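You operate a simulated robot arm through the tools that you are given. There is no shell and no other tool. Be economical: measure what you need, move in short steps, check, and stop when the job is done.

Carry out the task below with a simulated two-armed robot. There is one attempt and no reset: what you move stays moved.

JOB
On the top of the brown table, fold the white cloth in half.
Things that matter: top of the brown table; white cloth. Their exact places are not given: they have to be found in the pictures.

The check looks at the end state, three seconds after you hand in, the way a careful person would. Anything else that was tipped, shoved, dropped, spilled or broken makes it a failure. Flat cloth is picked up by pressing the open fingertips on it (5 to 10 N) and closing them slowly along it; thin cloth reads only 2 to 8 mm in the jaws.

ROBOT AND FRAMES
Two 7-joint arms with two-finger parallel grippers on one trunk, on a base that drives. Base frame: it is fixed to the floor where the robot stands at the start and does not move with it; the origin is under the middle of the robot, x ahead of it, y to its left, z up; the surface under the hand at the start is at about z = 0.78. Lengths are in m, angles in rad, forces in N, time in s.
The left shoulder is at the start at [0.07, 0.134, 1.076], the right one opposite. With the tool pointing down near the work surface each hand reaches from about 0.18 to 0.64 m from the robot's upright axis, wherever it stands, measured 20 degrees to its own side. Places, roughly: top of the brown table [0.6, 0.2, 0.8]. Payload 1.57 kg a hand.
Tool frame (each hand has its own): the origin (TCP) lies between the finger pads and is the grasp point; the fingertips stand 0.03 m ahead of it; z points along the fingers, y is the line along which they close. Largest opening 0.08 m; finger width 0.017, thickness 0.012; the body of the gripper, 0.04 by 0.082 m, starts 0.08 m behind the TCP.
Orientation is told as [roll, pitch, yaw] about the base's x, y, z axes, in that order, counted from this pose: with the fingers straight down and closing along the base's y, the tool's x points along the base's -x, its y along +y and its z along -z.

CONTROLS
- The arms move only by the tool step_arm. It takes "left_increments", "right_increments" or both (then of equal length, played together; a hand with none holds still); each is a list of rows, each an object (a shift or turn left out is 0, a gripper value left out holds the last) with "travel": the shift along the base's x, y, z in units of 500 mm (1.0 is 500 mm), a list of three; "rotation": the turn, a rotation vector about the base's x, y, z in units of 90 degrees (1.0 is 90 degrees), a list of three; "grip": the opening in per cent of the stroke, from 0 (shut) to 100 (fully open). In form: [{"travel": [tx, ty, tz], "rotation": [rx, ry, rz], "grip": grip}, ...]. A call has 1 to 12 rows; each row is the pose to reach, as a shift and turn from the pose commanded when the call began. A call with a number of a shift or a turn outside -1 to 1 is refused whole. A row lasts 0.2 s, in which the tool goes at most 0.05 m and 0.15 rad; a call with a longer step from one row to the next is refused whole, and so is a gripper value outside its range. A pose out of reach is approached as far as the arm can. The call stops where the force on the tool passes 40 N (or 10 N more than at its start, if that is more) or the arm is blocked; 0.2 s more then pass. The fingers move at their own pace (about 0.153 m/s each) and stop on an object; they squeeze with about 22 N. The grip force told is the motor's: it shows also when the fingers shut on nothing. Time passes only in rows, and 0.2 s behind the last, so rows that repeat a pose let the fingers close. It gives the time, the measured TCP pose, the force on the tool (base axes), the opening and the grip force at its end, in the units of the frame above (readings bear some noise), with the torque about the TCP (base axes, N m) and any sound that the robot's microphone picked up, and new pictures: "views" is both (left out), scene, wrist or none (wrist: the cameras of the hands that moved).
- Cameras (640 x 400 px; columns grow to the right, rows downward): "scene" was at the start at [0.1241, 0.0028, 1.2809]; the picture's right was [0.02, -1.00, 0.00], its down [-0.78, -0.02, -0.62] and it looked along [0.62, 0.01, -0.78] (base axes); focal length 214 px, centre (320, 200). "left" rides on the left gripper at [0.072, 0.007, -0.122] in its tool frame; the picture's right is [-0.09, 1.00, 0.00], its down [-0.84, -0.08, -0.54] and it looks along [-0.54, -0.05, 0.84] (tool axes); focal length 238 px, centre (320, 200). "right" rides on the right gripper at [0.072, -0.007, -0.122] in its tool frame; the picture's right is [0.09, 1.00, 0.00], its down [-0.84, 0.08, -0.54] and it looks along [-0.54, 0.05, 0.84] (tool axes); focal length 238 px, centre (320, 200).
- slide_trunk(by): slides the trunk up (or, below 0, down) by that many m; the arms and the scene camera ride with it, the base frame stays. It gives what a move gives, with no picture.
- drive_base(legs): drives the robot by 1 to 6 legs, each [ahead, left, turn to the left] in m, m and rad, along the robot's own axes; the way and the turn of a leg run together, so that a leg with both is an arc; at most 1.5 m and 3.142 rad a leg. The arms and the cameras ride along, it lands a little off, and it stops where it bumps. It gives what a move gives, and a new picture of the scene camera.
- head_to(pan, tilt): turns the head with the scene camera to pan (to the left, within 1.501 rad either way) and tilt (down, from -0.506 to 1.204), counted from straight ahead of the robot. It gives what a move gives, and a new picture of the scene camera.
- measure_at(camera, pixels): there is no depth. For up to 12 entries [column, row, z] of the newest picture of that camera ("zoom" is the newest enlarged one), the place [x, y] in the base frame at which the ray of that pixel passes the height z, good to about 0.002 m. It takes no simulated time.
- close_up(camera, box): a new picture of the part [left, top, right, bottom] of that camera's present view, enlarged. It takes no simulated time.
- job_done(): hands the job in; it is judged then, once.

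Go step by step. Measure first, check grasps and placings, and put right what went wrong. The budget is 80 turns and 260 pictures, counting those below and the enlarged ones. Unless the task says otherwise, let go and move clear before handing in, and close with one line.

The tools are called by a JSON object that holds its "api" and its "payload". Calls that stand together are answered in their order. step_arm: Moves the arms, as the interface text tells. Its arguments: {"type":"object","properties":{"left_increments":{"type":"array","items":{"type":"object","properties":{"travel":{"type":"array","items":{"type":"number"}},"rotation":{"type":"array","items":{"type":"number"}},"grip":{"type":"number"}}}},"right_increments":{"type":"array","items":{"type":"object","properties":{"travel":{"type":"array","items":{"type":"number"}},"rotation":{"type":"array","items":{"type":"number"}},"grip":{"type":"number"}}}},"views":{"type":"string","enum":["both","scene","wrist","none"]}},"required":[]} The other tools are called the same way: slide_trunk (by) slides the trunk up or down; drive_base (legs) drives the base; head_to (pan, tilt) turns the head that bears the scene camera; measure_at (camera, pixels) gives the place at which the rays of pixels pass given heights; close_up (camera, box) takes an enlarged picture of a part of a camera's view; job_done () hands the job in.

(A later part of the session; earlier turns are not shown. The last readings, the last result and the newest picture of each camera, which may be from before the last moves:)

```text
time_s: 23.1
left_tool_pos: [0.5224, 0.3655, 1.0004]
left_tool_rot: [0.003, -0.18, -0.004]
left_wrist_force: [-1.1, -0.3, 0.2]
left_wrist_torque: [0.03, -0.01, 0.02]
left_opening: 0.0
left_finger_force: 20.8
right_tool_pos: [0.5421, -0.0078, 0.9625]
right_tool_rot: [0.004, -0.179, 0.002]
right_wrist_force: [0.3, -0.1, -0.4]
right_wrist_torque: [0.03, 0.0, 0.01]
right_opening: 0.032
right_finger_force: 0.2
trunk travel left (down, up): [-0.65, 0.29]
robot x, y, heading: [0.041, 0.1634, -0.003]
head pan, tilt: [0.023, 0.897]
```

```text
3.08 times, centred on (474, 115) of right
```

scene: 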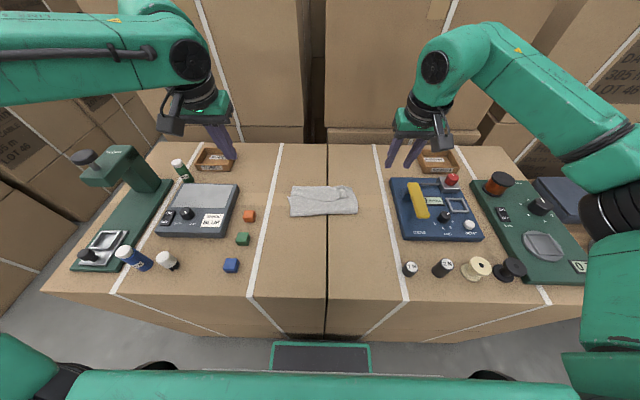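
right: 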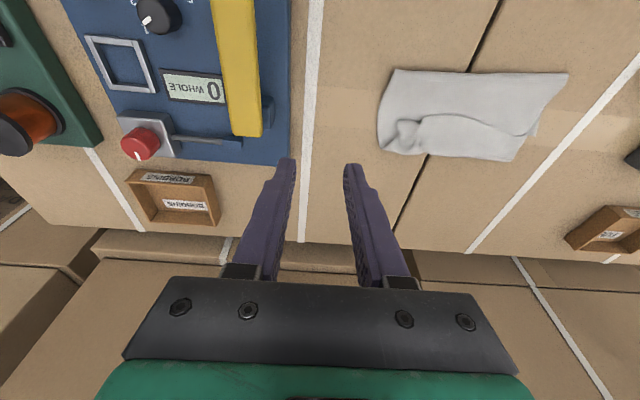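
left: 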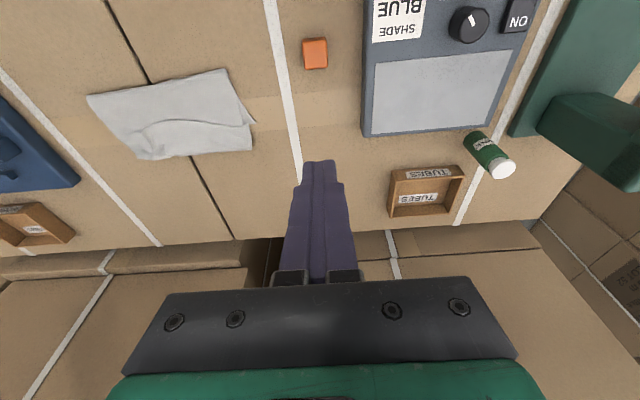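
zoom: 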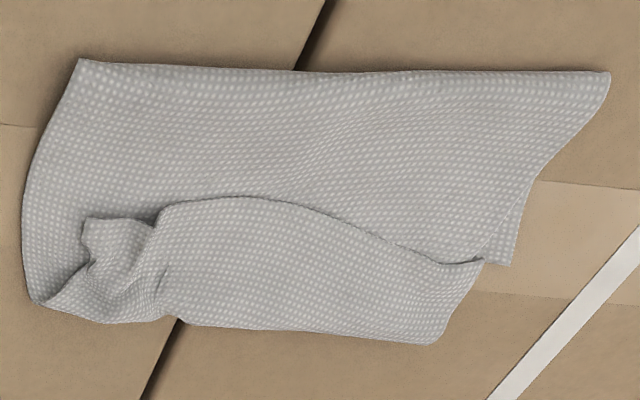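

The near edge rolled back on itself: the strip edge runs (165,192) to (340,220) in the zoom, and the fold line sits too far forward at x≈0.505. I'll unfold the cloth and redo it nearer the robot. First I'll tilt the head to check the gap between base and table, since reach is tight.

{"api": "head_to", "payload": {"pan": 0.0, "tilt": 1.2}}

```text
time_s: 23.9
left_tool_pos: [0.523, 0.3664, 1.0]
left_tool_rot: [0.001, -0.178, -0.001]
left_wrist_force: [0.1, 0.8, 0.8]
left_wrist_torque: [-0.02, -0.02, 0.01]
left_opening: 0.0001
left_finger_force: 21.0
right_tool_pos: [0.5436, -0.0066, 0.9618]
right_tool_rot: [0.0, -0.177, -0.001]
right_wrist_force: [-0.4, 0.5, -0.3]
right_wrist_torque: [0.01, 0.03, 0.01]
right_opening: 0.0322
right_finger_force: 0.1
trunk travel left (down, up): [-0.65, 0.29]
robot x, y, heading: [0.0396, 0.1632, 0.002]
head pan, tilt: [0.0, 1.201]
```

scene: 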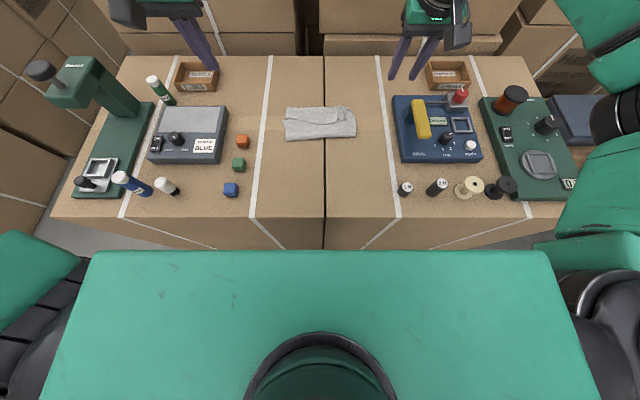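

The torso hides the gap from here. I'll return the head to its former tilt and estimate the gap from that view.

{"api": "head_to", "payload": {"pan": 0.0, "tilt": 0.9}}

{"api": "measure_at", "payload": {"camera": "scene", "pixels": [[320, 340, 0.0], [320, 330, 0.0], [320, 345, 0.1], [320, 345, 0.3], [320, 370, 0.3], [320, 370, 0.1], [320, 345, 0.5]]}}

```text
time_s: 24.7
left_tool_pos: [0.5229, 0.3668, 0.9991]
left_tool_rot: [-0.001, -0.179, 0.0]
left_wrist_force: [0.0, -0.2, -0.5]
left_wrist_torque: [-0.02, 0.0, -0.02]
left_opening: 0.0002
left_finger_force: 21.9
right_tool_pos: [0.5441, -0.0069, 0.9627]
right_tool_rot: [0.0, -0.179, 0.002]
right_wrist_force: [0.0, -0.9, -0.9]
right_wrist_torque: [-0.01, -0.02, -0.01]
right_opening: 0.032
right_finger_force: 0.1
trunk travel left (down, up): [-0.65, 0.29]
robot x, y, heading: [0.0395, 0.1649, 0.002]
head pan, tilt: [0.0, 0.901]
```

scene: 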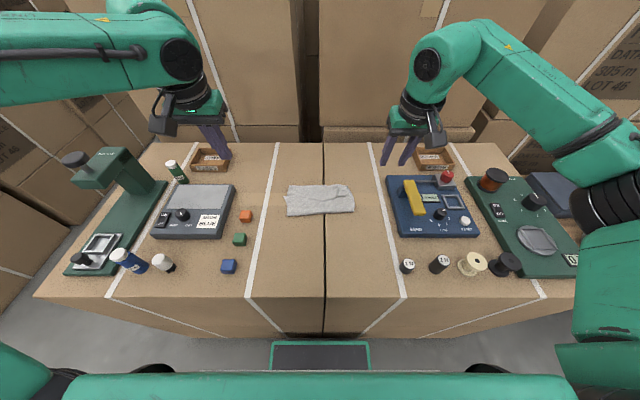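

```text
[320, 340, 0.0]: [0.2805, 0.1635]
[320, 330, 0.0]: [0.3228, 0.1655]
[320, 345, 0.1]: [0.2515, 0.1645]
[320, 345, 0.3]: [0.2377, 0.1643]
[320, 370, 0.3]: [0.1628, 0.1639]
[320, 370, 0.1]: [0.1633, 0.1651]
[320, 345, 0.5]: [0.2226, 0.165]
```

The base front is at x≈0.245 and the table foot at about 0.30, so there's room to creep forward 2 cm. After that I'll set both hands vertical above the strip.

{"api": "drive_base", "payload": {"legs": [[0.02, 0, 0]]}}

{"api": "step_arm", "payload": {"left_increments": [{"travel": [0, -0.06, -0.04], "rotation": [0, 0.057, 0], "grip": 32}, {"travel": [0.02, -0.12, -0.09], "rotation": [0, 0.114, 0]}, {"travel": [0.04, -0.18, -0.13], "rotation": [0, 0.114, 0]}, {"travel": [0.06, -0.22, -0.2], "rotation": [0, 0.114, 0]}, {"travel": [0.07, -0.26, -0.26], "rotation": [0, 0.114, 0]}, {"travel": [0.07, -0.264, -0.3], "rotation": [0, 0.114, 0]}, {"travel": [0.07, -0.264, -0.3], "rotation": [0, 0.114, 0]}], "right_increments": [{"travel": [0, 0.06, -0.04], "rotation": [0, 0.057, 0], "grip": 32}, {"travel": [0.01, 0.12, -0.08], "rotation": [0, 0.114, 0]}, {"travel": [0.02, 0.18, -0.11], "rotation": [0, 0.114, 0]}, {"travel": [0.025, 0.21, -0.15], "rotation": [0, 0.114, 0]}, {"travel": [0.028, 0.21, -0.19], "rotation": [0, 0.114, 0]}, {"travel": [0.028, 0.21, -0.226], "rotation": [0, 0.114, 0]}, {"travel": [0.028, 0.21, -0.226], "rotation": [0, 0.114, 0]}]}}

```text
time_s: 25.5
left_tool_pos: [0.542, 0.3658, 1.0013]
left_tool_rot: [0.0, -0.182, -0.002]
left_wrist_force: [-0.5, -0.3, 0.6]
left_wrist_torque: [0.03, -0.04, 0.02]
left_opening: 0.0001
left_finger_force: 21.1
right_tool_pos: [0.561, -0.0062, 0.964]
right_tool_rot: [0.0, -0.182, 0.001]
right_wrist_force: [0.5, 0.5, -0.6]
right_wrist_torque: [0.0, -0.05, 0.0]
right_opening: 0.032
right_finger_force: 0.0
trunk travel left (down, up): [-0.65, 0.29]
robot x, y, heading: [0.0609, 0.167, -0.003]
head pan, tilt: [0.0, 0.901]
```

scene: 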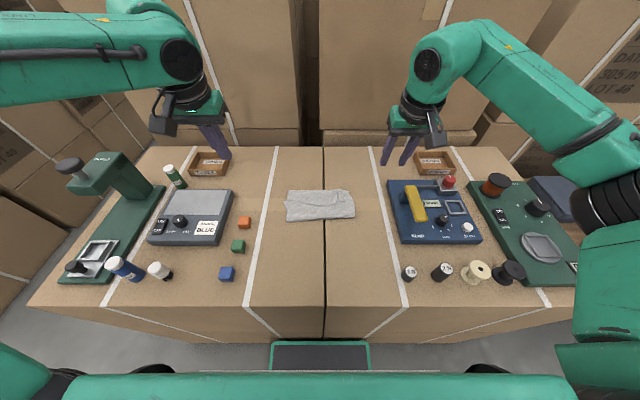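

```text
time_s: 27.1
left_tool_pos: [0.5416, 0.2727, 0.8682]
left_tool_rot: [-0.001, -0.002, -0.003]
left_wrist_force: [-0.2, -0.1, 0.0]
left_wrist_torque: [0.02, 0.04, 0.0]
left_opening: 0.0256
left_finger_force: 0.0
left hand out of reach, approached as far as the arm can: row 3, 4, 5, 6, 7
right_tool_pos: [0.5762, 0.0977, 0.8489]
right_tool_rot: [0.0, 0.001, 0.002]
right_wrist_force: [0.8, 0.5, 1.0]
right_wrist_torque: [-0.03, -0.01, 0.01]
right_opening: 0.0257
right_finger_force: 0.0
trunk travel left (down, up): [-0.65, 0.29]
robot x, y, heading: [0.063, 0.165, 0.004]
head pan, tilt: [0.0, 0.901]
```

scene: 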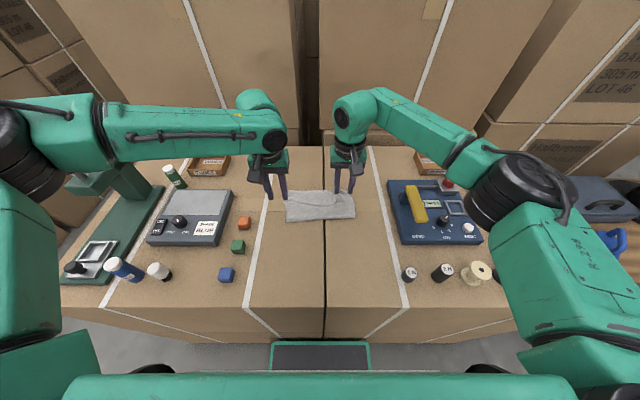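
right: 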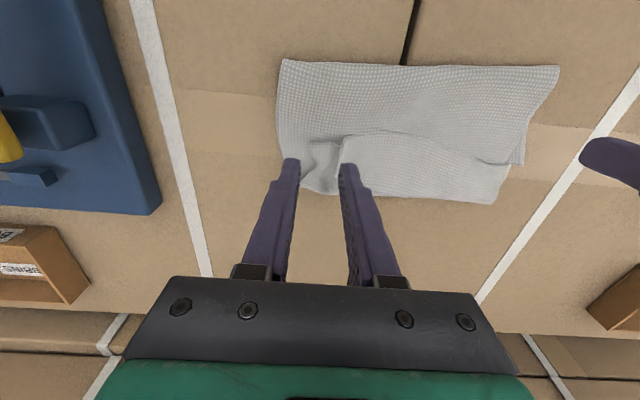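
left: 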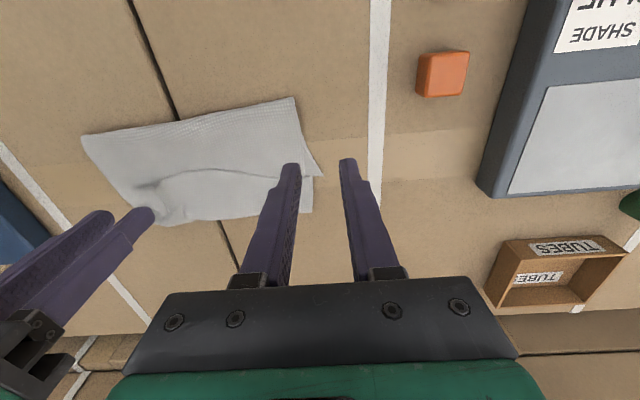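

The left arm gets stuck at (0.542, 0.273, 0.868) coming from the outside, while the right is fine over its spot. I'll retreat the left nearer to the body and approach straight ahead, since that route reached farther before.

{"api": "step_arm", "payload": {"left_increments": [{"travel": [-0.06, 0, 0.05]}, {"travel": [-0.14, -0.02, 0.06]}, {"travel": [-0.22, -0.04, 0.06]}, {"travel": [-0.3, -0.04, 0.06]}, {"travel": [-0.3, -0.04, 0.04]}], "views": "none"}}

```text
time_s: 28.3
left_tool_pos: [0.392, 0.2536, 0.8864]
left_tool_rot: [-0.001, 0.001, -0.001]
left_wrist_force: [0.6, 0.1, 0.9]
left_wrist_torque: [0.03, 0.01, 0.01]
left_opening: 0.0258
left_finger_force: 0.2
right_tool_pos: [0.5781, 0.0975, 0.8485]
right_tool_rot: [0.001, 0.002, 0.0]
right_wrist_force: [-0.5, -0.1, -1.4]
right_wrist_torque: [-0.03, -0.01, -0.02]
right_opening: 0.0256
right_finger_force: 0.0
trunk travel left (down, up): [-0.65, 0.29]
robot x, y, heading: [0.0578, 0.1626, -0.0]
head pan, tilt: [0.0, 0.901]
```

{"api": "step_arm", "payload": {"left_increments": [{"travel": [0.08, -0.02, 0]}, {"travel": [0.16, -0.028, 0]}, {"travel": [0.24, -0.028, 0]}, {"travel": [0.32, -0.028, -0.02]}, {"travel": [0.366, -0.028, -0.06]}, {"travel": [0.366, -0.028, -0.08]}], "views": "wrist"}}

```text
time_s: 29.7
left_tool_pos: [0.5401, 0.2736, 0.8617]
left_tool_rot: [0.0, -0.001, -0.001]
left_wrist_force: [0.3, 0.9, -0.5]
left_wrist_torque: [-0.02, -0.02, 0.02]
left_opening: 0.0256
left_finger_force: 0.0
left hand out of reach, approached as far as the arm can: row 4, 5, 6
right_tool_pos: [0.5763, 0.0987, 0.8497]
right_tool_rot: [0.0, 0.004, -0.001]
right_wrist_force: [-0.3, 0.4, -0.3]
right_wrist_torque: [0.0, 0.0, 0.0]
right_opening: 0.0254
right_finger_force: 0.0
trunk travel left (down, up): [-0.65, 0.29]
robot x, y, heading: [0.0612, 0.1657, -0.0]
head pan, tilt: [0.0, 0.901]
```

left: 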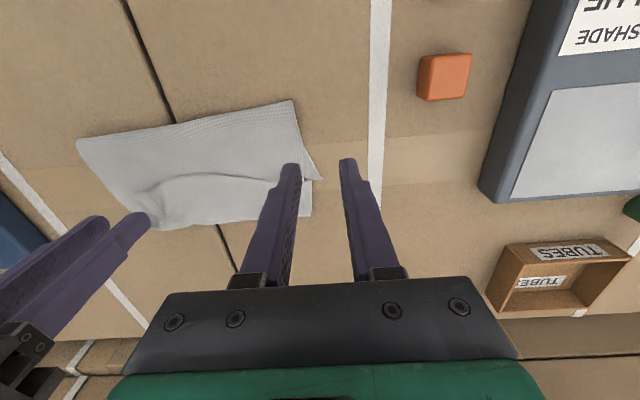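

The left arm can't get past x≈0.54, so I'll back it off and use the right hand alone. It will pinch the strip edge near its middle (0.567, 0.168) and pull it toward the robot to unfold.

{"api": "step_arm", "payload": {"left_increments": [{"travel": [-0.06, 0.02, 0.04]}, {"travel": [-0.14, 0.06, 0.08]}, {"travel": [-0.2, 0.1, 0.12]}, {"travel": [-0.24, 0.14, 0.14]}, {"travel": [-0.24, 0.14, 0.14]}, {"travel": [-0.24, 0.14, 0.14]}], "right_increments": [{"travel": [0, 0, 0.02]}, {"travel": [-0.005, 0.05, 0.02]}, {"travel": [-0.015, 0.1, 0.02]}, {"travel": [-0.02, 0.14, 0.0]}, {"travel": [-0.02, 0.14, -0.03]}, {"travel": [-0.02, 0.14, -0.05]}], "views": "wrist"}}

```text
time_s: 31.1
left_tool_pos: [0.4191, 0.3424, 0.9347]
left_tool_rot: [-0.002, 0.0, -0.002]
left_wrist_force: [0.2, 0.0, 0.5]
left_wrist_torque: [-0.01, 0.0, 0.0]
left_opening: 0.0256
left_finger_force: 0.0
right_tool_pos: [0.5652, 0.1686, 0.8248]
right_tool_rot: [0.001, 0.0, 0.002]
right_wrist_force: [-0.4, 0.2, -0.6]
right_wrist_torque: [-0.02, 0.0, 0.04]
right_opening: 0.0258
right_finger_force: 0.0
trunk travel left (down, up): [-0.65, 0.29]
robot x, y, heading: [0.0594, 0.1631, 0.001]
head pan, tilt: [0.0, 0.901]
```

right: 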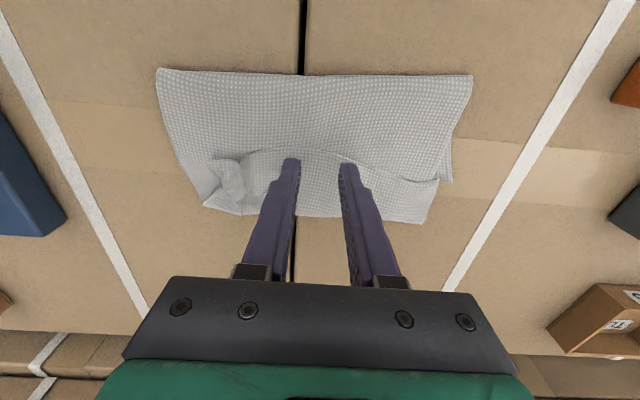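
left: 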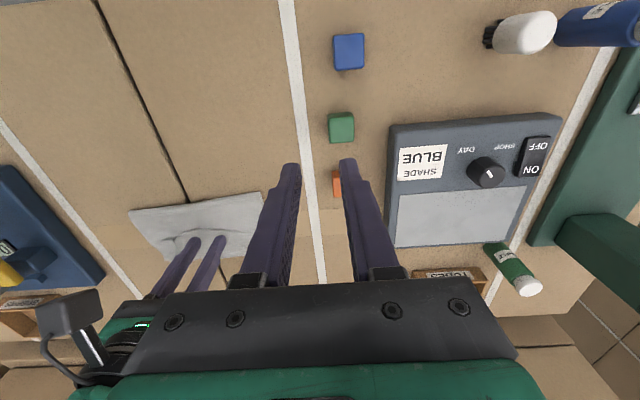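

The right fingertips straddle the strip just behind its edge. I'll creep down to contact.

{"api": "step_arm", "payload": {"right_increments": [{"travel": [0.006, 0, -0.01]}, {"travel": [0.006, 0, -0.014]}, {"travel": [0.006, 0, -0.017]}, {"travel": [0.006, 0, -0.019]}, {"travel": [0.006, 0, -0.019]}], "views": "none"}}

```text
time_s: 32.3
left_tool_pos: [0.4198, 0.3435, 0.9335]
left_tool_rot: [0.001, 0.001, -0.002]
left_wrist_force: [-0.2, -0.4, 0.2]
left_wrist_torque: [-0.01, -0.01, -0.03]
left_opening: 0.0255
left_finger_force: 0.0
right_tool_pos: [0.5697, 0.169, 0.8153]
right_tool_rot: [0.001, 0.002, 0.001]
right_wrist_force: [-0.2, -0.2, -1.1]
right_wrist_torque: [0.01, 0.0, 0.01]
right_opening: 0.0255
right_finger_force: 0.0
trunk travel left (down, up): [-0.65, 0.29]
robot x, y, heading: [0.0587, 0.166, 0.004]
head pan, tilt: [0.0, 0.901]
```

{"api": "step_arm", "payload": {"right_increments": [{"travel": [0, 0, -0.002]}, {"travel": [0, 0, -0.004]}, {"travel": [0, 0, -0.006]}, {"travel": [0, 0, -0.006]}], "views": "wrist"}}

```text
time_s: 33.3
left_tool_pos: [0.4185, 0.3432, 0.9332]
left_tool_rot: [-0.001, -0.002, -0.002]
left_wrist_force: [0.6, 0.3, 0.4]
left_wrist_torque: [0.01, 0.0, 0.01]
left_opening: 0.0254
left_finger_force: 0.1
right_tool_pos: [0.57, 0.1697, 0.8126]
right_tool_rot: [0.002, 0.001, 0.0]
right_wrist_force: [0.9, -0.4, 5.7]
right_wrist_torque: [0.01, -0.03, -0.02]
right_opening: 0.0255
right_finger_force: 0.1
trunk travel left (down, up): [-0.65, 0.29]
robot x, y, heading: [0.0589, 0.1642, 0.001]
head pan, tilt: [0.0, 0.901]
```

right: 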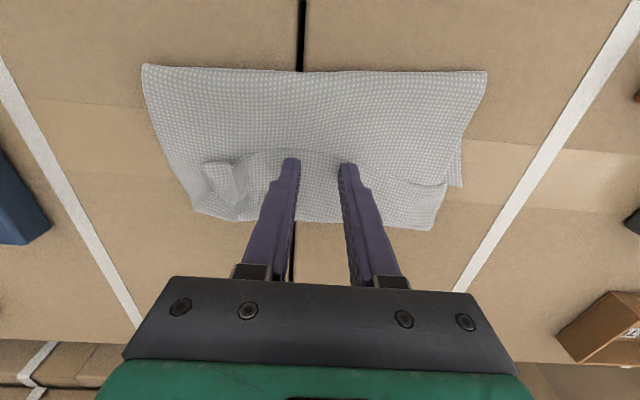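

Contact force is 5.7 N with the tips on the strip. I'll close slowly with a very slight extra press, then lift 2 cm.

{"api": "step_arm", "payload": {"right_increments": [{"travel": [0, 0, -0.001], "grip": 28}, {"travel": [0, 0, -0.001], "grip": 24}, {"travel": [0, 0, -0.001], "grip": 20}, {"travel": [0, 0, -0.001], "grip": 16}, {"travel": [0, 0, -0.001], "grip": 12}, {"travel": [0, 0, -0.001], "grip": 8}, {"travel": [0, 0, -0.001], "grip": 4}, {"travel": [0, 0, -0.001], "grip": 0}, {"travel": [0, 0, -0.001], "grip": 0}, {"travel": [0, 0, 0.02], "grip": 0}, {"travel": [-0.01, 0, 0.05], "grip": 0}, {"travel": [-0.01, 0, 0.05], "grip": 0}]}}

{"api": "close_up", "payload": {"camera": "scene", "box": [260, 160, 380, 235]}}

```text
time_s: 35.9
left_tool_pos: [0.4195, 0.343, 0.9346]
left_tool_rot: [0.001, 0.0, -0.004]
left_wrist_force: [-1.1, -0.2, 0.2]
left_wrist_torque: [0.01, 0.03, -0.01]
left_opening: 0.0258
left_finger_force: 0.1
right_tool_pos: [0.5646, 0.167, 0.8364]
right_tool_rot: [-0.001, 0.002, -0.002]
right_wrist_force: [-0.1, -0.2, 0.4]
right_wrist_torque: [0.02, 0.01, -0.01]
right_opening: 0.0025
right_finger_force: 21.6
trunk travel left (down, up): [-0.65, 0.29]
robot x, y, heading: [0.0587, 0.1652, -0.0]
head pan, tilt: [0.0, 0.901]
```

scene: 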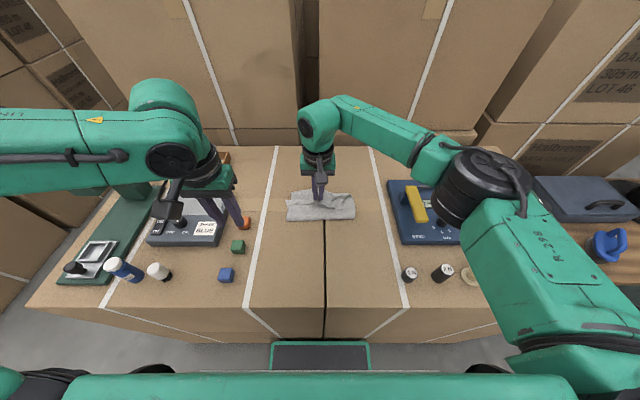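
right: 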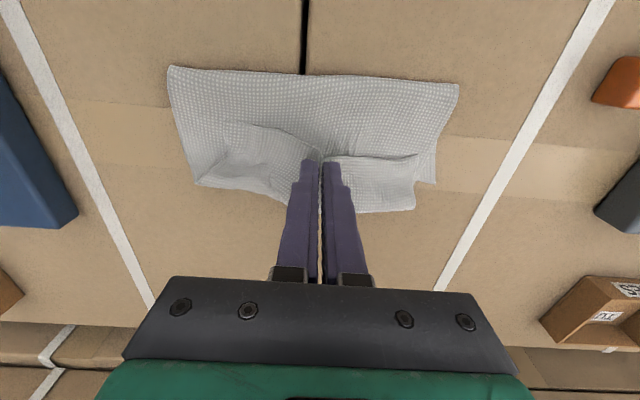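

```text
5.33 times, centred on (320, 198) of scene
```

zoom: 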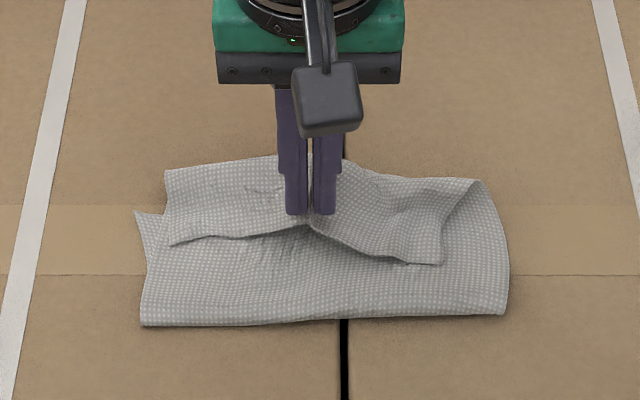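

The gripper holds the flap only (2.5 mm). I'll lift it and draw it back toward the robot, unfolding the cloth and dragging it a few cm nearer.

{"api": "step_arm", "payload": {"right_increments": [{"travel": [-0.02, 0, 0.05]}, {"travel": [-0.06, 0, 0.09]}, {"travel": [-0.11, 0, 0.12]}, {"travel": [-0.17, 0, 0.13]}, {"travel": [-0.23, 0, 0.12]}, {"travel": [-0.29, 0, 0.1]}, {"travel": [-0.35, 0, 0.06]}, {"travel": [-0.4, 0, 0.01]}, {"travel": [-0.43, 0, -0.02]}, {"travel": [-0.455, 0, -0.03]}, {"travel": [-0.48, 0, -0.035]}, {"travel": [-0.48, 0, -0.035]}]}}

{"api": "close_up", "payload": {"camera": "scene", "box": [240, 175, 400, 300]}}

```text
time_s: 38.5
left_tool_pos: [0.4207, 0.343, 0.9337]
left_tool_rot: [-0.001, 0.0, -0.001]
left_wrist_force: [0.4, -0.3, -1.1]
left_wrist_torque: [-0.04, -0.03, -0.03]
left_opening: 0.0254
left_finger_force: 0.0
right_tool_pos: [0.324, 0.1681, 0.8179]
right_tool_rot: [0.001, 0.002, 0.0]
right_wrist_force: [-0.4, -0.2, 0.5]
right_wrist_torque: [0.0, 0.01, -0.01]
right_opening: 0.002
right_finger_force: 21.9
trunk travel left (down, up): [-0.65, 0.29]
robot x, y, heading: [0.0596, 0.1653, 0.004]
head pan, tilt: [0.0, 0.901]
```

scene: 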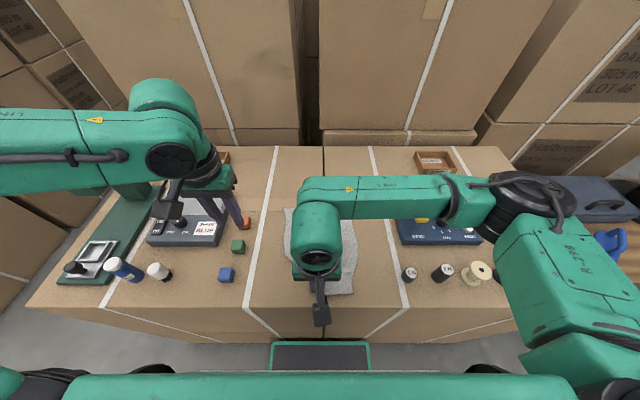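
right: 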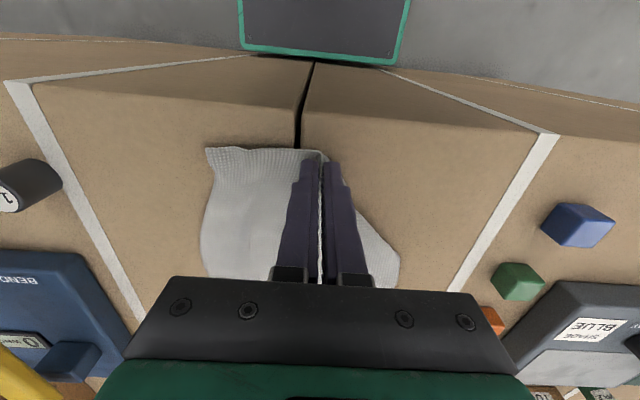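

```text
3.20 times, centred on (320, 238) of scene
```

zoom: 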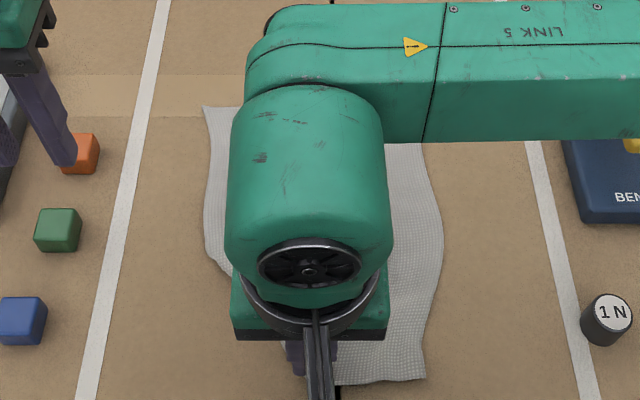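

The cloth is unfolded and the near edge is at about x≈0.31. I'll release, lift, and move aside to look.

{"api": "step_arm", "payload": {"right_increments": [{"travel": [0, 0, -0.008], "grip": 0}, {"travel": [0, 0, -0.008], "grip": 35}, {"travel": [0, 0, -0.004], "grip": 35}, {"travel": [0, 0, 0.05], "grip": 35}, {"travel": [0.02, -0.05, 0.12], "grip": 35}, {"travel": [0.04, -0.13, 0.17], "grip": 35}, {"travel": [0.06, -0.22, 0.2], "grip": 35}, {"travel": [0.1, -0.3, 0.22], "grip": 35}, {"travel": [0.14, -0.38, 0.22], "grip": 35}], "views": "wrist"}}

{"api": "close_up", "payload": {"camera": "scene", "box": [240, 175, 400, 300]}}

```text
time_s: 40.5
left_tool_pos: [0.4187, 0.3425, 0.9334]
left_tool_rot: [0.001, -0.001, -0.001]
left_wrist_force: [0.6, -0.7, -0.3]
left_wrist_torque: [0.03, 0.02, -0.01]
left_opening: 0.0256
left_finger_force: 0.0
right_tool_pos: [0.395, -0.0246, 0.9285]
right_tool_rot: [0.001, 0.0, 0.002]
right_wrist_force: [0.2, -0.3, -0.4]
right_wrist_torque: [0.01, 0.03, 0.0]
right_opening: 0.0277
right_finger_force: 0.1
trunk travel left (down, up): [-0.65, 0.29]
robot x, y, heading: [0.0572, 0.1646, 0.002]
head pan, tilt: [0.0, 0.901]
```

right: 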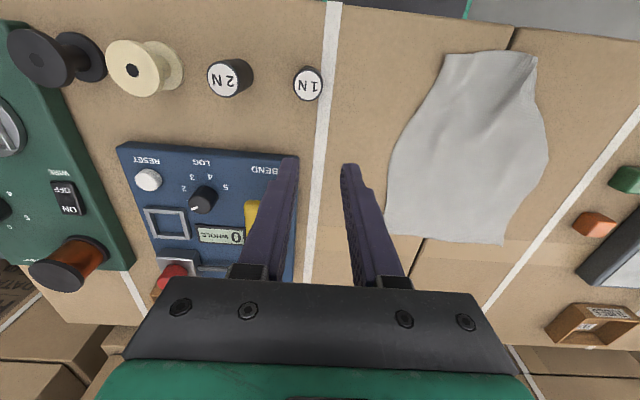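

```text
3.20 times, centred on (320, 238) of scene
```

zoom: 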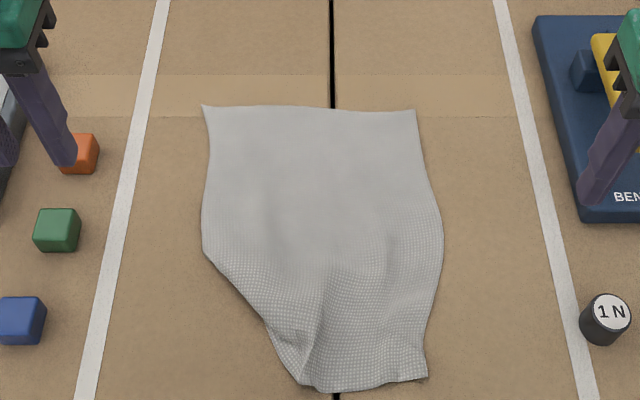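

The cloth is nearly flat, but the near-left corner is tucked under along (205,255) to (300,385). I'll measure and look more closely.

{"api": "measure_at", "payload": {"camera": "zoom", "pixels": [[203, 106, 0.78], [416, 111, 0.78], [427, 377, 0.78], [318, 391, 0.78], [300, 382, 0.78], [203, 250, 0.78], [265, 318, 0.78], [442, 235, 0.78], [76, 165, 0.8], [58, 250, 0.8], [20, 345, 0.8]]}}

{"api": "close_up", "payload": {"camera": "scene", "box": [280, 235, 360, 300]}}

{"api": "close_up", "payload": {"camera": "right", "box": [380, 40, 560, 150]}}

```text
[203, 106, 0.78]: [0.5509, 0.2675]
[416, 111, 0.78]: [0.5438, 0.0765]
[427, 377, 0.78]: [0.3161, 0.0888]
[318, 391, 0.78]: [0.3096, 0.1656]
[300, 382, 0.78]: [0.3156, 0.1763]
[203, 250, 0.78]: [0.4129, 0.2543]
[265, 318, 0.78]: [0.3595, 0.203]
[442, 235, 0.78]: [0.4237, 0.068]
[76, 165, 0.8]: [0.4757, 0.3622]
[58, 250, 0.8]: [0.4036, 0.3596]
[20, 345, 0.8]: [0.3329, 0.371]
```

```text
6.15 times, centred on (320, 268) of scene
```

zoom: 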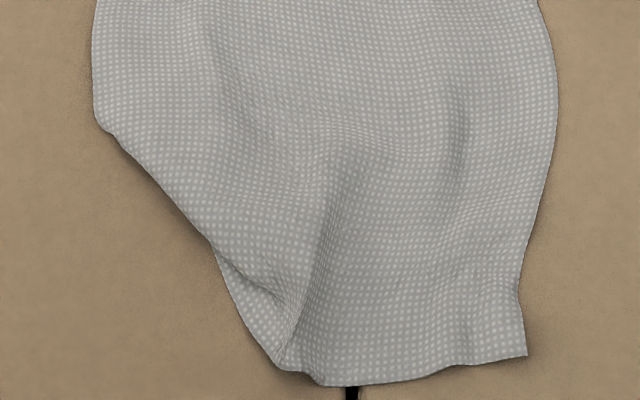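

```text
3.56 times, centred on (470, 95) of right
```

zoom: 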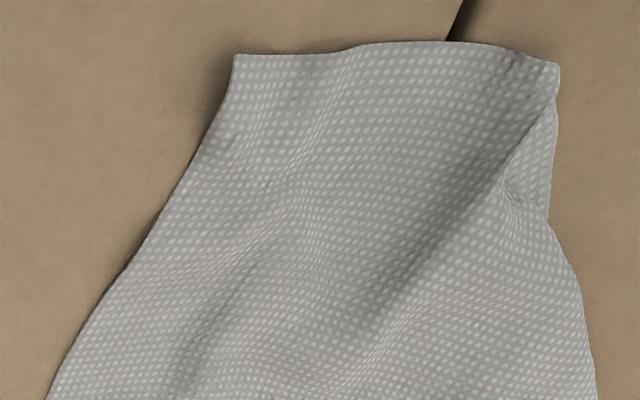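

The near-left corner is tucked under the sheet. I'll have the left hand pinch the near edge by that fold at about (0.328, 0.183) and lift it high so the corner drops free.

{"api": "step_arm", "payload": {"left_increments": [{"travel": [-0.03, -0.08, 0]}, {"travel": [-0.07, -0.16, -0.02]}, {"travel": [-0.12, -0.23, -0.06]}, {"travel": [-0.17, -0.29, -0.11]}, {"travel": [-0.182, -0.319, -0.17]}, {"travel": [-0.182, -0.319, -0.215]}, {"travel": [-0.182, -0.319, -0.225]}, {"travel": [-0.182, -0.319, -0.232]}, {"travel": [-0.182, -0.319, -0.238]}, {"travel": [-0.182, -0.319, -0.238]}], "views": "wrist"}}

```text
time_s: 42.7
left_tool_pos: [0.3503, 0.2045, 0.8264]
left_tool_rot: [-0.001, 0.002, -0.001]
left_wrist_force: [-0.1, -0.5, -1.2]
left_wrist_torque: [-0.03, 0.0, -0.02]
left_opening: 0.0258
left_finger_force: 0.1
left hand out of reach, approached as far as the arm can: row 4, 5, 6, 7, 8, 9, 10
right_tool_pos: [0.3944, -0.0242, 0.9287]
right_tool_rot: [0.002, 0.003, 0.001]
right_wrist_force: [0.3, 0.0, 0.4]
right_wrist_torque: [0.02, 0.01, -0.01]
right_opening: 0.0279
right_finger_force: 0.1
trunk travel left (down, up): [-0.65, 0.29]
robot x, y, heading: [0.059, 0.157, -0.0]
head pan, tilt: [0.0, 0.901]
```

left: 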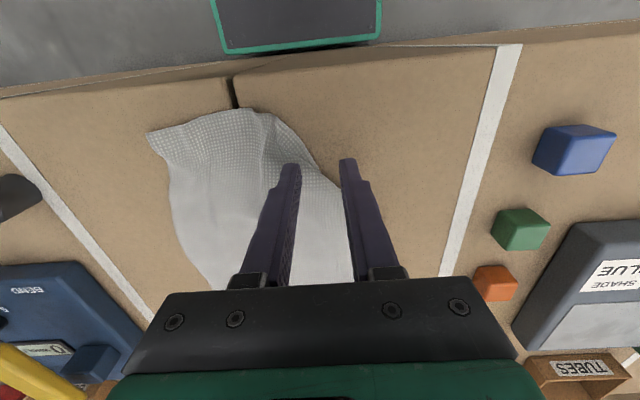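

The left arm stalls again near (0.35, 0.205), so the right hand will do this instead. I'll clear the left and bring the right over (0.327, 0.178).

{"api": "step_arm", "payload": {"left_increments": [{"travel": [0, 0.02, 0.06]}, {"travel": [0.02, 0.08, 0.1]}, {"travel": [0.06, 0.15, 0.14]}, {"travel": [0.1, 0.22, 0.18]}, {"travel": [0.12, 0.28, 0.2]}, {"travel": [0.14, 0.34, 0.2]}, {"travel": [0.14, 0.36, 0.2]}], "views": "none"}}

{"api": "step_arm", "payload": {"right_increments": [{"travel": [-0.02, 0.08, 0]}, {"travel": [-0.04, 0.16, 0]}, {"travel": [-0.06, 0.24, -0.02]}, {"travel": [-0.09, 0.31, -0.06]}, {"travel": [-0.12, 0.37, -0.11]}, {"travel": [-0.134, 0.408, -0.16]}, {"travel": [-0.134, 0.408, -0.2]}, {"travel": [-0.134, 0.408, -0.22]}, {"travel": [-0.134, 0.408, -0.225]}, {"travel": [-0.134, 0.408, -0.23]}, {"travel": [-0.134, 0.408, -0.23]}], "views": "wrist"}}

```text
time_s: 44.3
left_tool_pos: [0.4212, 0.387, 0.9253]
left_tool_rot: [-0.001, 0.0, -0.002]
left_wrist_force: [0.0, 0.3, -0.5]
left_wrist_torque: [0.03, 0.01, -0.02]
left_opening: 0.0255
left_finger_force: 0.1
left hand out of reach, approached as far as the arm can: row 1, 2
right_tool_pos: [0.3955, -0.0219, 0.9292]
right_tool_rot: [0.001, 0.0, 0.0]
right_wrist_force: [0.4, 1.0, -0.1]
right_wrist_torque: [0.01, -0.04, 0.0]
right_opening: 0.0281
right_finger_force: 0.0
trunk travel left (down, up): [-0.65, 0.29]
robot x, y, heading: [0.0592, 0.1598, -0.005]
head pan, tilt: [0.0, 0.901]
```

```text
time_s: 46.7
left_tool_pos: [0.4211, 0.385, 0.9253]
left_tool_rot: [-0.001, 0.0, -0.001]
left_wrist_force: [0.0, 0.0, 0.0]
left_wrist_torque: [0.02, 0.0, 0.0]
left_opening: 0.0254
left_finger_force: 0.2
right_tool_pos: [0.3276, 0.1821, 0.8136]
right_tool_rot: [-0.001, 0.003, 0.001]
right_wrist_force: [-0.7, 0.6, 0.3]
right_wrist_torque: [-0.01, 0.03, 0.02]
right_opening: 0.0281
right_finger_force: 0.0
trunk travel left (down, up): [-0.65, 0.29]
robot x, y, heading: [0.0604, 0.1645, -0.002]
head pan, tilt: [0.0, 0.901]
```

right: 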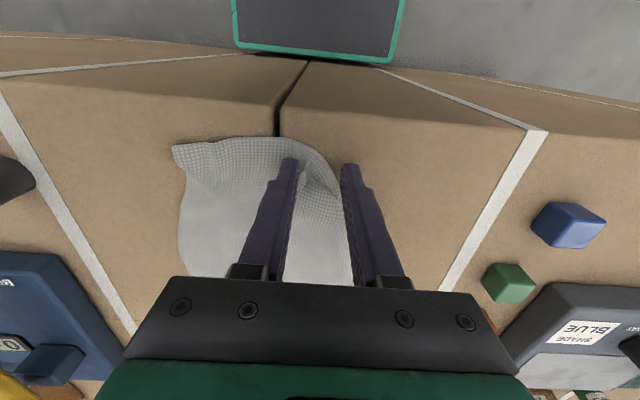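

The outer finger is just beyond the folded edge. I'll shift 12 mm to −y, press, and close.

{"api": "step_arm", "payload": {"right_increments": [{"travel": [0, -0.012, 0.004]}, {"travel": [0, -0.026, 0.004]}, {"travel": [0, -0.026, -0.002]}, {"travel": [0, -0.026, -0.004]}, {"travel": [0, -0.026, -0.006]}, {"travel": [0, -0.026, -0.006]}], "views": "wrist"}}

```text
time_s: 48.1
left_tool_pos: [0.4206, 0.3862, 0.9261]
left_tool_rot: [-0.001, 0.001, -0.001]
left_wrist_force: [0.1, 0.6, 0.0]
left_wrist_torque: [0.0, -0.01, -0.01]
left_opening: 0.0256
left_finger_force: 0.1
right_tool_pos: [0.3275, 0.1697, 0.8125]
right_tool_rot: [0.0, 0.002, 0.0]
right_wrist_force: [-0.5, -0.6, 0.4]
right_wrist_torque: [-0.01, 0.0, 0.0]
right_opening: 0.0282
right_finger_force: 0.0
trunk travel left (down, up): [-0.65, 0.29]
robot x, y, heading: [0.0591, 0.1631, 0.003]
head pan, tilt: [0.0, 0.901]
```

right: 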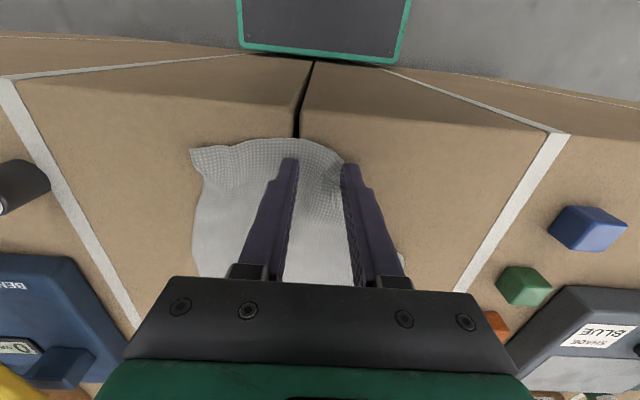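

{"api": "step_arm", "payload": {"right_increments": [{"travel": [0, -0.006, -0.002]}, {"travel": [0, -0.006, -0.004]}, {"travel": [0, -0.006, -0.005], "grip": 30}, {"travel": [0, -0.006, -0.005], "grip": 25}, {"travel": [0, -0.006, -0.005], "grip": 20}, {"travel": [0, -0.006, -0.005], "grip": 15}, {"travel": [0, -0.006, -0.005], "grip": 10}, {"travel": [0, -0.006, -0.005], "grip": 5}, {"travel": [0, -0.006, -0.005], "grip": 0}, {"travel": [0, -0.006, -0.005], "grip": 0}], "views": "wrist"}}

```text
time_s: 49.5
left_tool_pos: [0.4199, 0.3862, 0.9256]
left_tool_rot: [0.0, -0.002, -0.002]
left_wrist_force: [0.0, 0.3, 0.2]
left_wrist_torque: [0.02, 0.04, 0.0]
left_opening: 0.026
left_finger_force: 0.1
right_tool_pos: [0.3269, 0.1671, 0.8113]
right_tool_rot: [0.005, 0.0, 0.002]
right_wrist_force: [-2.1, -0.7, 20.7]
right_wrist_torque: [-0.07, 0.05, -0.01]
right_opening: 0.0036
right_finger_force: 21.5
trunk travel left (down, up): [-0.65, 0.29]
robot x, y, heading: [0.0602, 0.1652, -0.003]
head pan, tilt: [0.0, 0.901]
stopped in row 7 (right hand): the force on the tool passed its limit at 40 N (the readings are from after the stop); the commanded pose is now the measured one
```

right: 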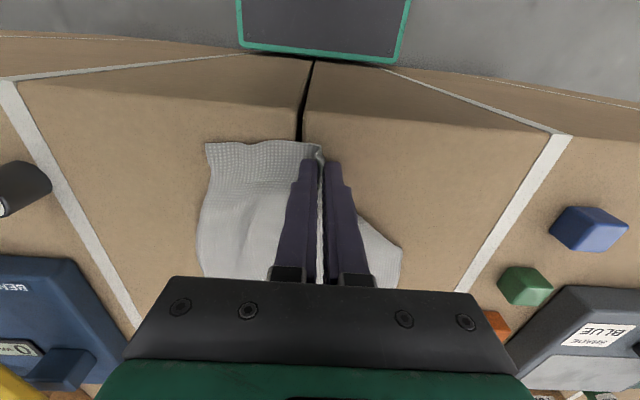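

The right grips 3.6 mm of cloth. I'll lift it straight up about 13 cm and look.

{"api": "step_arm", "payload": {"right_increments": [{"travel": [0, 0, 0.004], "grip": 0}, {"travel": [0, 0, 0.03], "grip": 0}, {"travel": [0.02, 0, 0.08], "grip": 0}, {"travel": [0.04, 0, 0.14], "grip": 0}, {"travel": [0.06, 0, 0.2], "grip": 0}, {"travel": [0.06, 0, 0.26], "grip": 0}, {"travel": [0.06, 0, 0.26], "grip": 0}]}}

{"api": "close_up", "payload": {"camera": "scene", "box": [240, 175, 400, 300]}}

{"api": "close_up", "payload": {"camera": "left", "box": [0, 0, 320, 240]}}

```text
time_s: 51.1
left_tool_pos: [0.4219, 0.3841, 0.9246]
left_tool_rot: [0.0, 0.0, -0.002]
left_wrist_force: [-0.7, -0.4, -0.4]
left_wrist_torque: [-0.02, 0.03, 0.01]
left_opening: 0.0256
left_finger_force: 0.1
right_tool_pos: [0.3586, 0.1669, 0.9407]
right_tool_rot: [0.002, -0.001, 0.001]
right_wrist_force: [1.1, 0.3, -0.7]
right_wrist_torque: [0.03, 0.01, -0.03]
right_opening: 0.0026
right_finger_force: 21.7
trunk travel left (down, up): [-0.65, 0.29]
robot x, y, heading: [0.0575, 0.1615, 0.0]
head pan, tilt: [0.0, 0.901]
```

scene: 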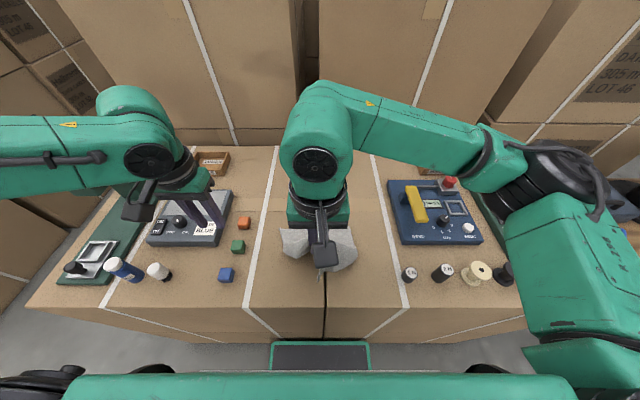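
right: 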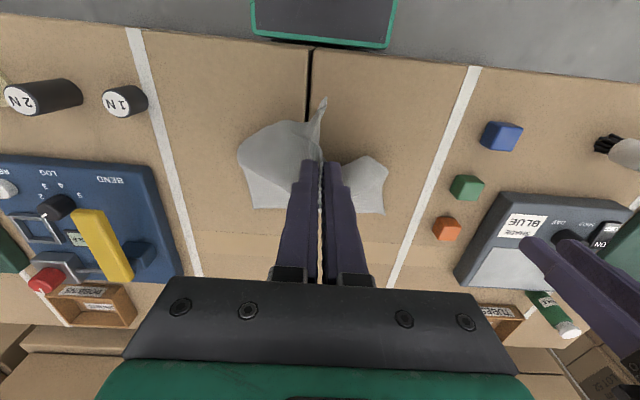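

```text
3.20 times, centred on (320, 238) of scene
```

zoom: 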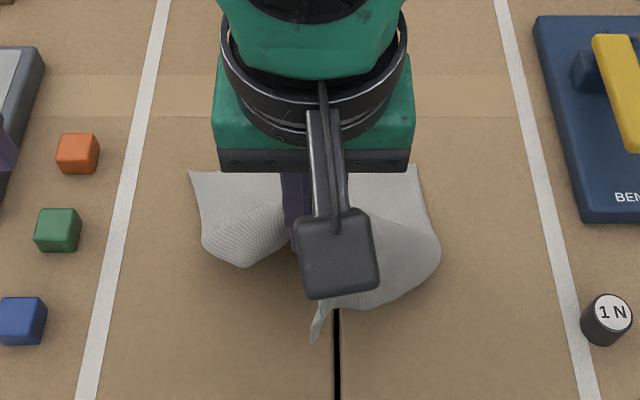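

```text
1.67 times, centred on (160, 120) of left
```

zoom: 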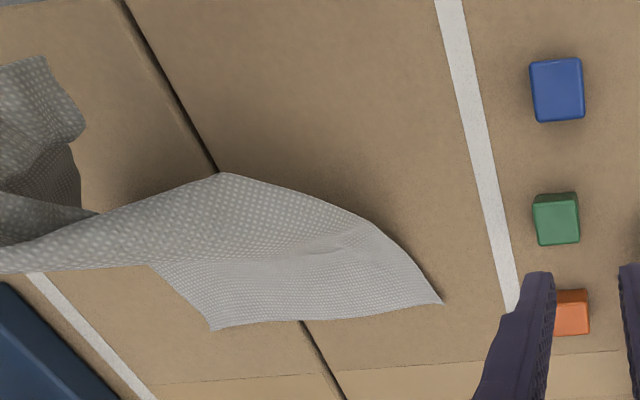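

The sheet is lifted at one point like a tent, with the far edge dragged nearer. I'll look closely at where the near-left corner ended up.

{"api": "close_up", "payload": {"camera": "left", "box": [0, 20, 240, 200]}}

{"api": "close_up", "payload": {"camera": "right", "box": [220, 80, 420, 220]}}

{"api": "measure_at", "payload": {"camera": "scene", "pixels": [[287, 228, 0.78], [345, 227, 0.78], [350, 236, 0.78], [300, 258, 0.78], [319, 281, 0.86]]}}

```text
2.22 times, centred on (120, 110) of left
```

zoom: 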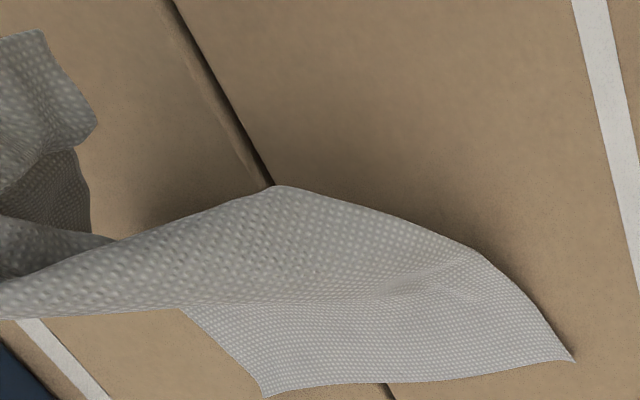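

```text
2.86 times, centred on (320, 150) of right
```

zoom: 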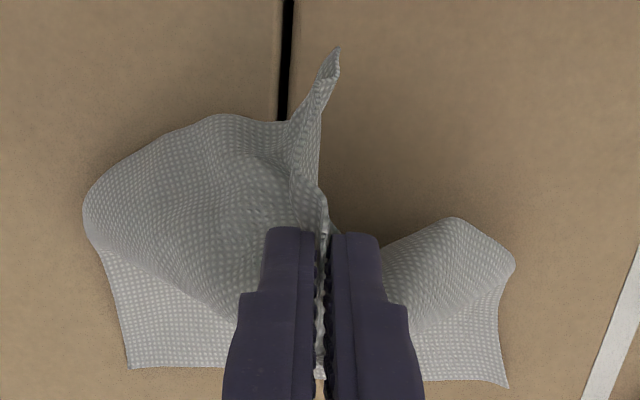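

```text
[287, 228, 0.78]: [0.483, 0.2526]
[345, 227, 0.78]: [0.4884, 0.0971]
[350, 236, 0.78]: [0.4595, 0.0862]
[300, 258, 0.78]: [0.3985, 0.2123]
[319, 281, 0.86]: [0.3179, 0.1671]
```

The corner is still tucked. I'll lift the cloth fully off the table so it hangs free, and move it forward so I can re-lay it with the far edge first.

{"api": "step_arm", "payload": {"right_increments": [{"travel": [0.02, 0, 0.06]}, {"travel": [0.05, 0, 0.12]}, {"travel": [0.08, 0, 0.18]}, {"travel": [0.11, 0, 0.24]}, {"travel": [0.14, 0, 0.3]}, {"travel": [0.18, 0, 0.33]}, {"travel": [0.22, 0, 0.33]}, {"travel": [0.22, 0, 0.33]}, {"travel": [0.22, 0, 0.33]}]}}

{"api": "close_up", "payload": {"camera": "left", "box": [0, 0, 320, 400]}}

```text
time_s: 53.1
left_tool_pos: [0.4214, 0.3851, 0.9246]
left_tool_rot: [-0.001, 0.002, -0.002]
left_wrist_force: [-0.5, -0.4, -0.4]
left_wrist_torque: [-0.06, 0.0, 0.01]
left_opening: 0.0258
left_finger_force: 0.1
right_tool_pos: [0.469, 0.1676, 1.1049]
right_tool_rot: [0.004, -0.001, 0.0]
right_wrist_force: [-0.1, 0.4, -0.3]
right_wrist_torque: [0.02, -0.02, -0.01]
right_opening: 0.0027
right_finger_force: 22.0
trunk travel left (down, up): [-0.65, 0.29]
robot x, y, heading: [0.0594, 0.1655, 0.002]
head pan, tilt: [0.0, 0.901]
```

scene: 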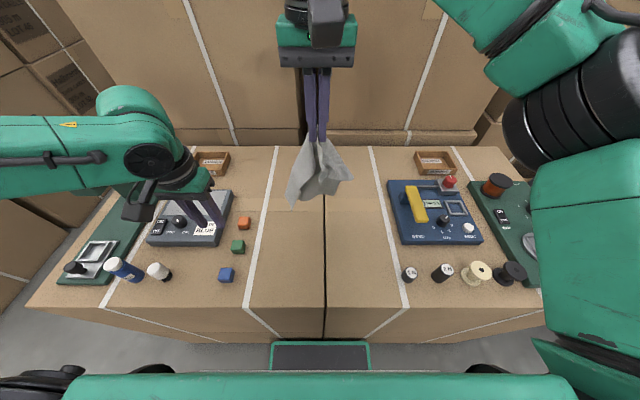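
right: 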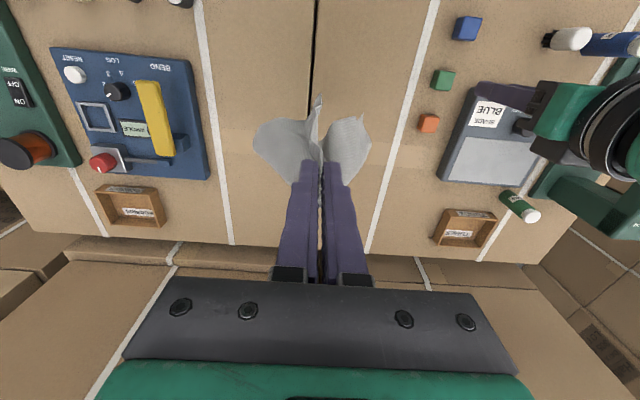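

```text
1.00 times, centred on (160, 200) of left (not enlarged: the box is as wide or as high as the picture)
```

zoom: 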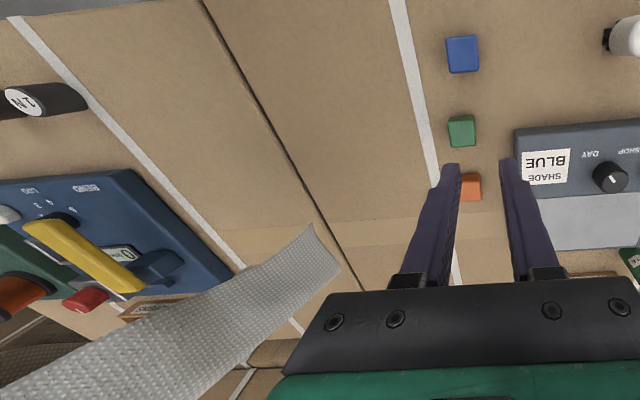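

The cloth now hangs free from the right hand. I'll look at it enlarged to find the near-left corner; catching a hanging corner with the left hand would be cleaner.

{"api": "close_up", "payload": {"camera": "scene", "box": [270, 120, 370, 215]}}

{"api": "close_up", "payload": {"camera": "right", "box": [240, 80, 400, 200]}}

```text
4.21 times, centred on (320, 168) of scene
```

zoom: 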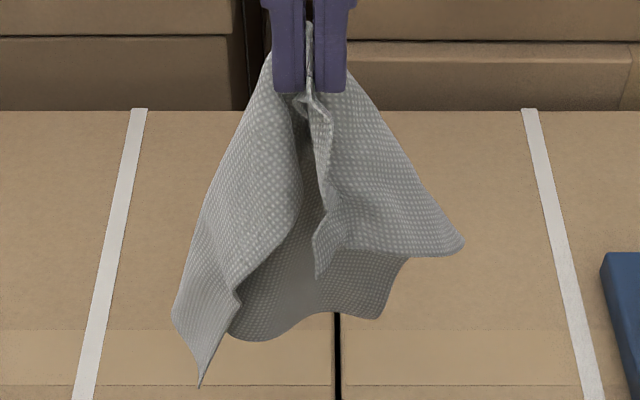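

```text
3.33 times, centred on (320, 140) of right
```

zoom: 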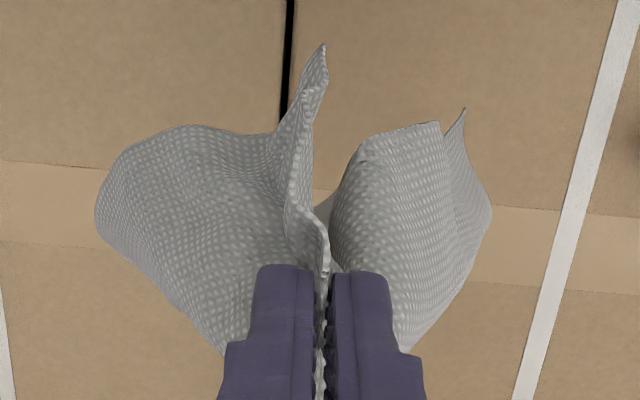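

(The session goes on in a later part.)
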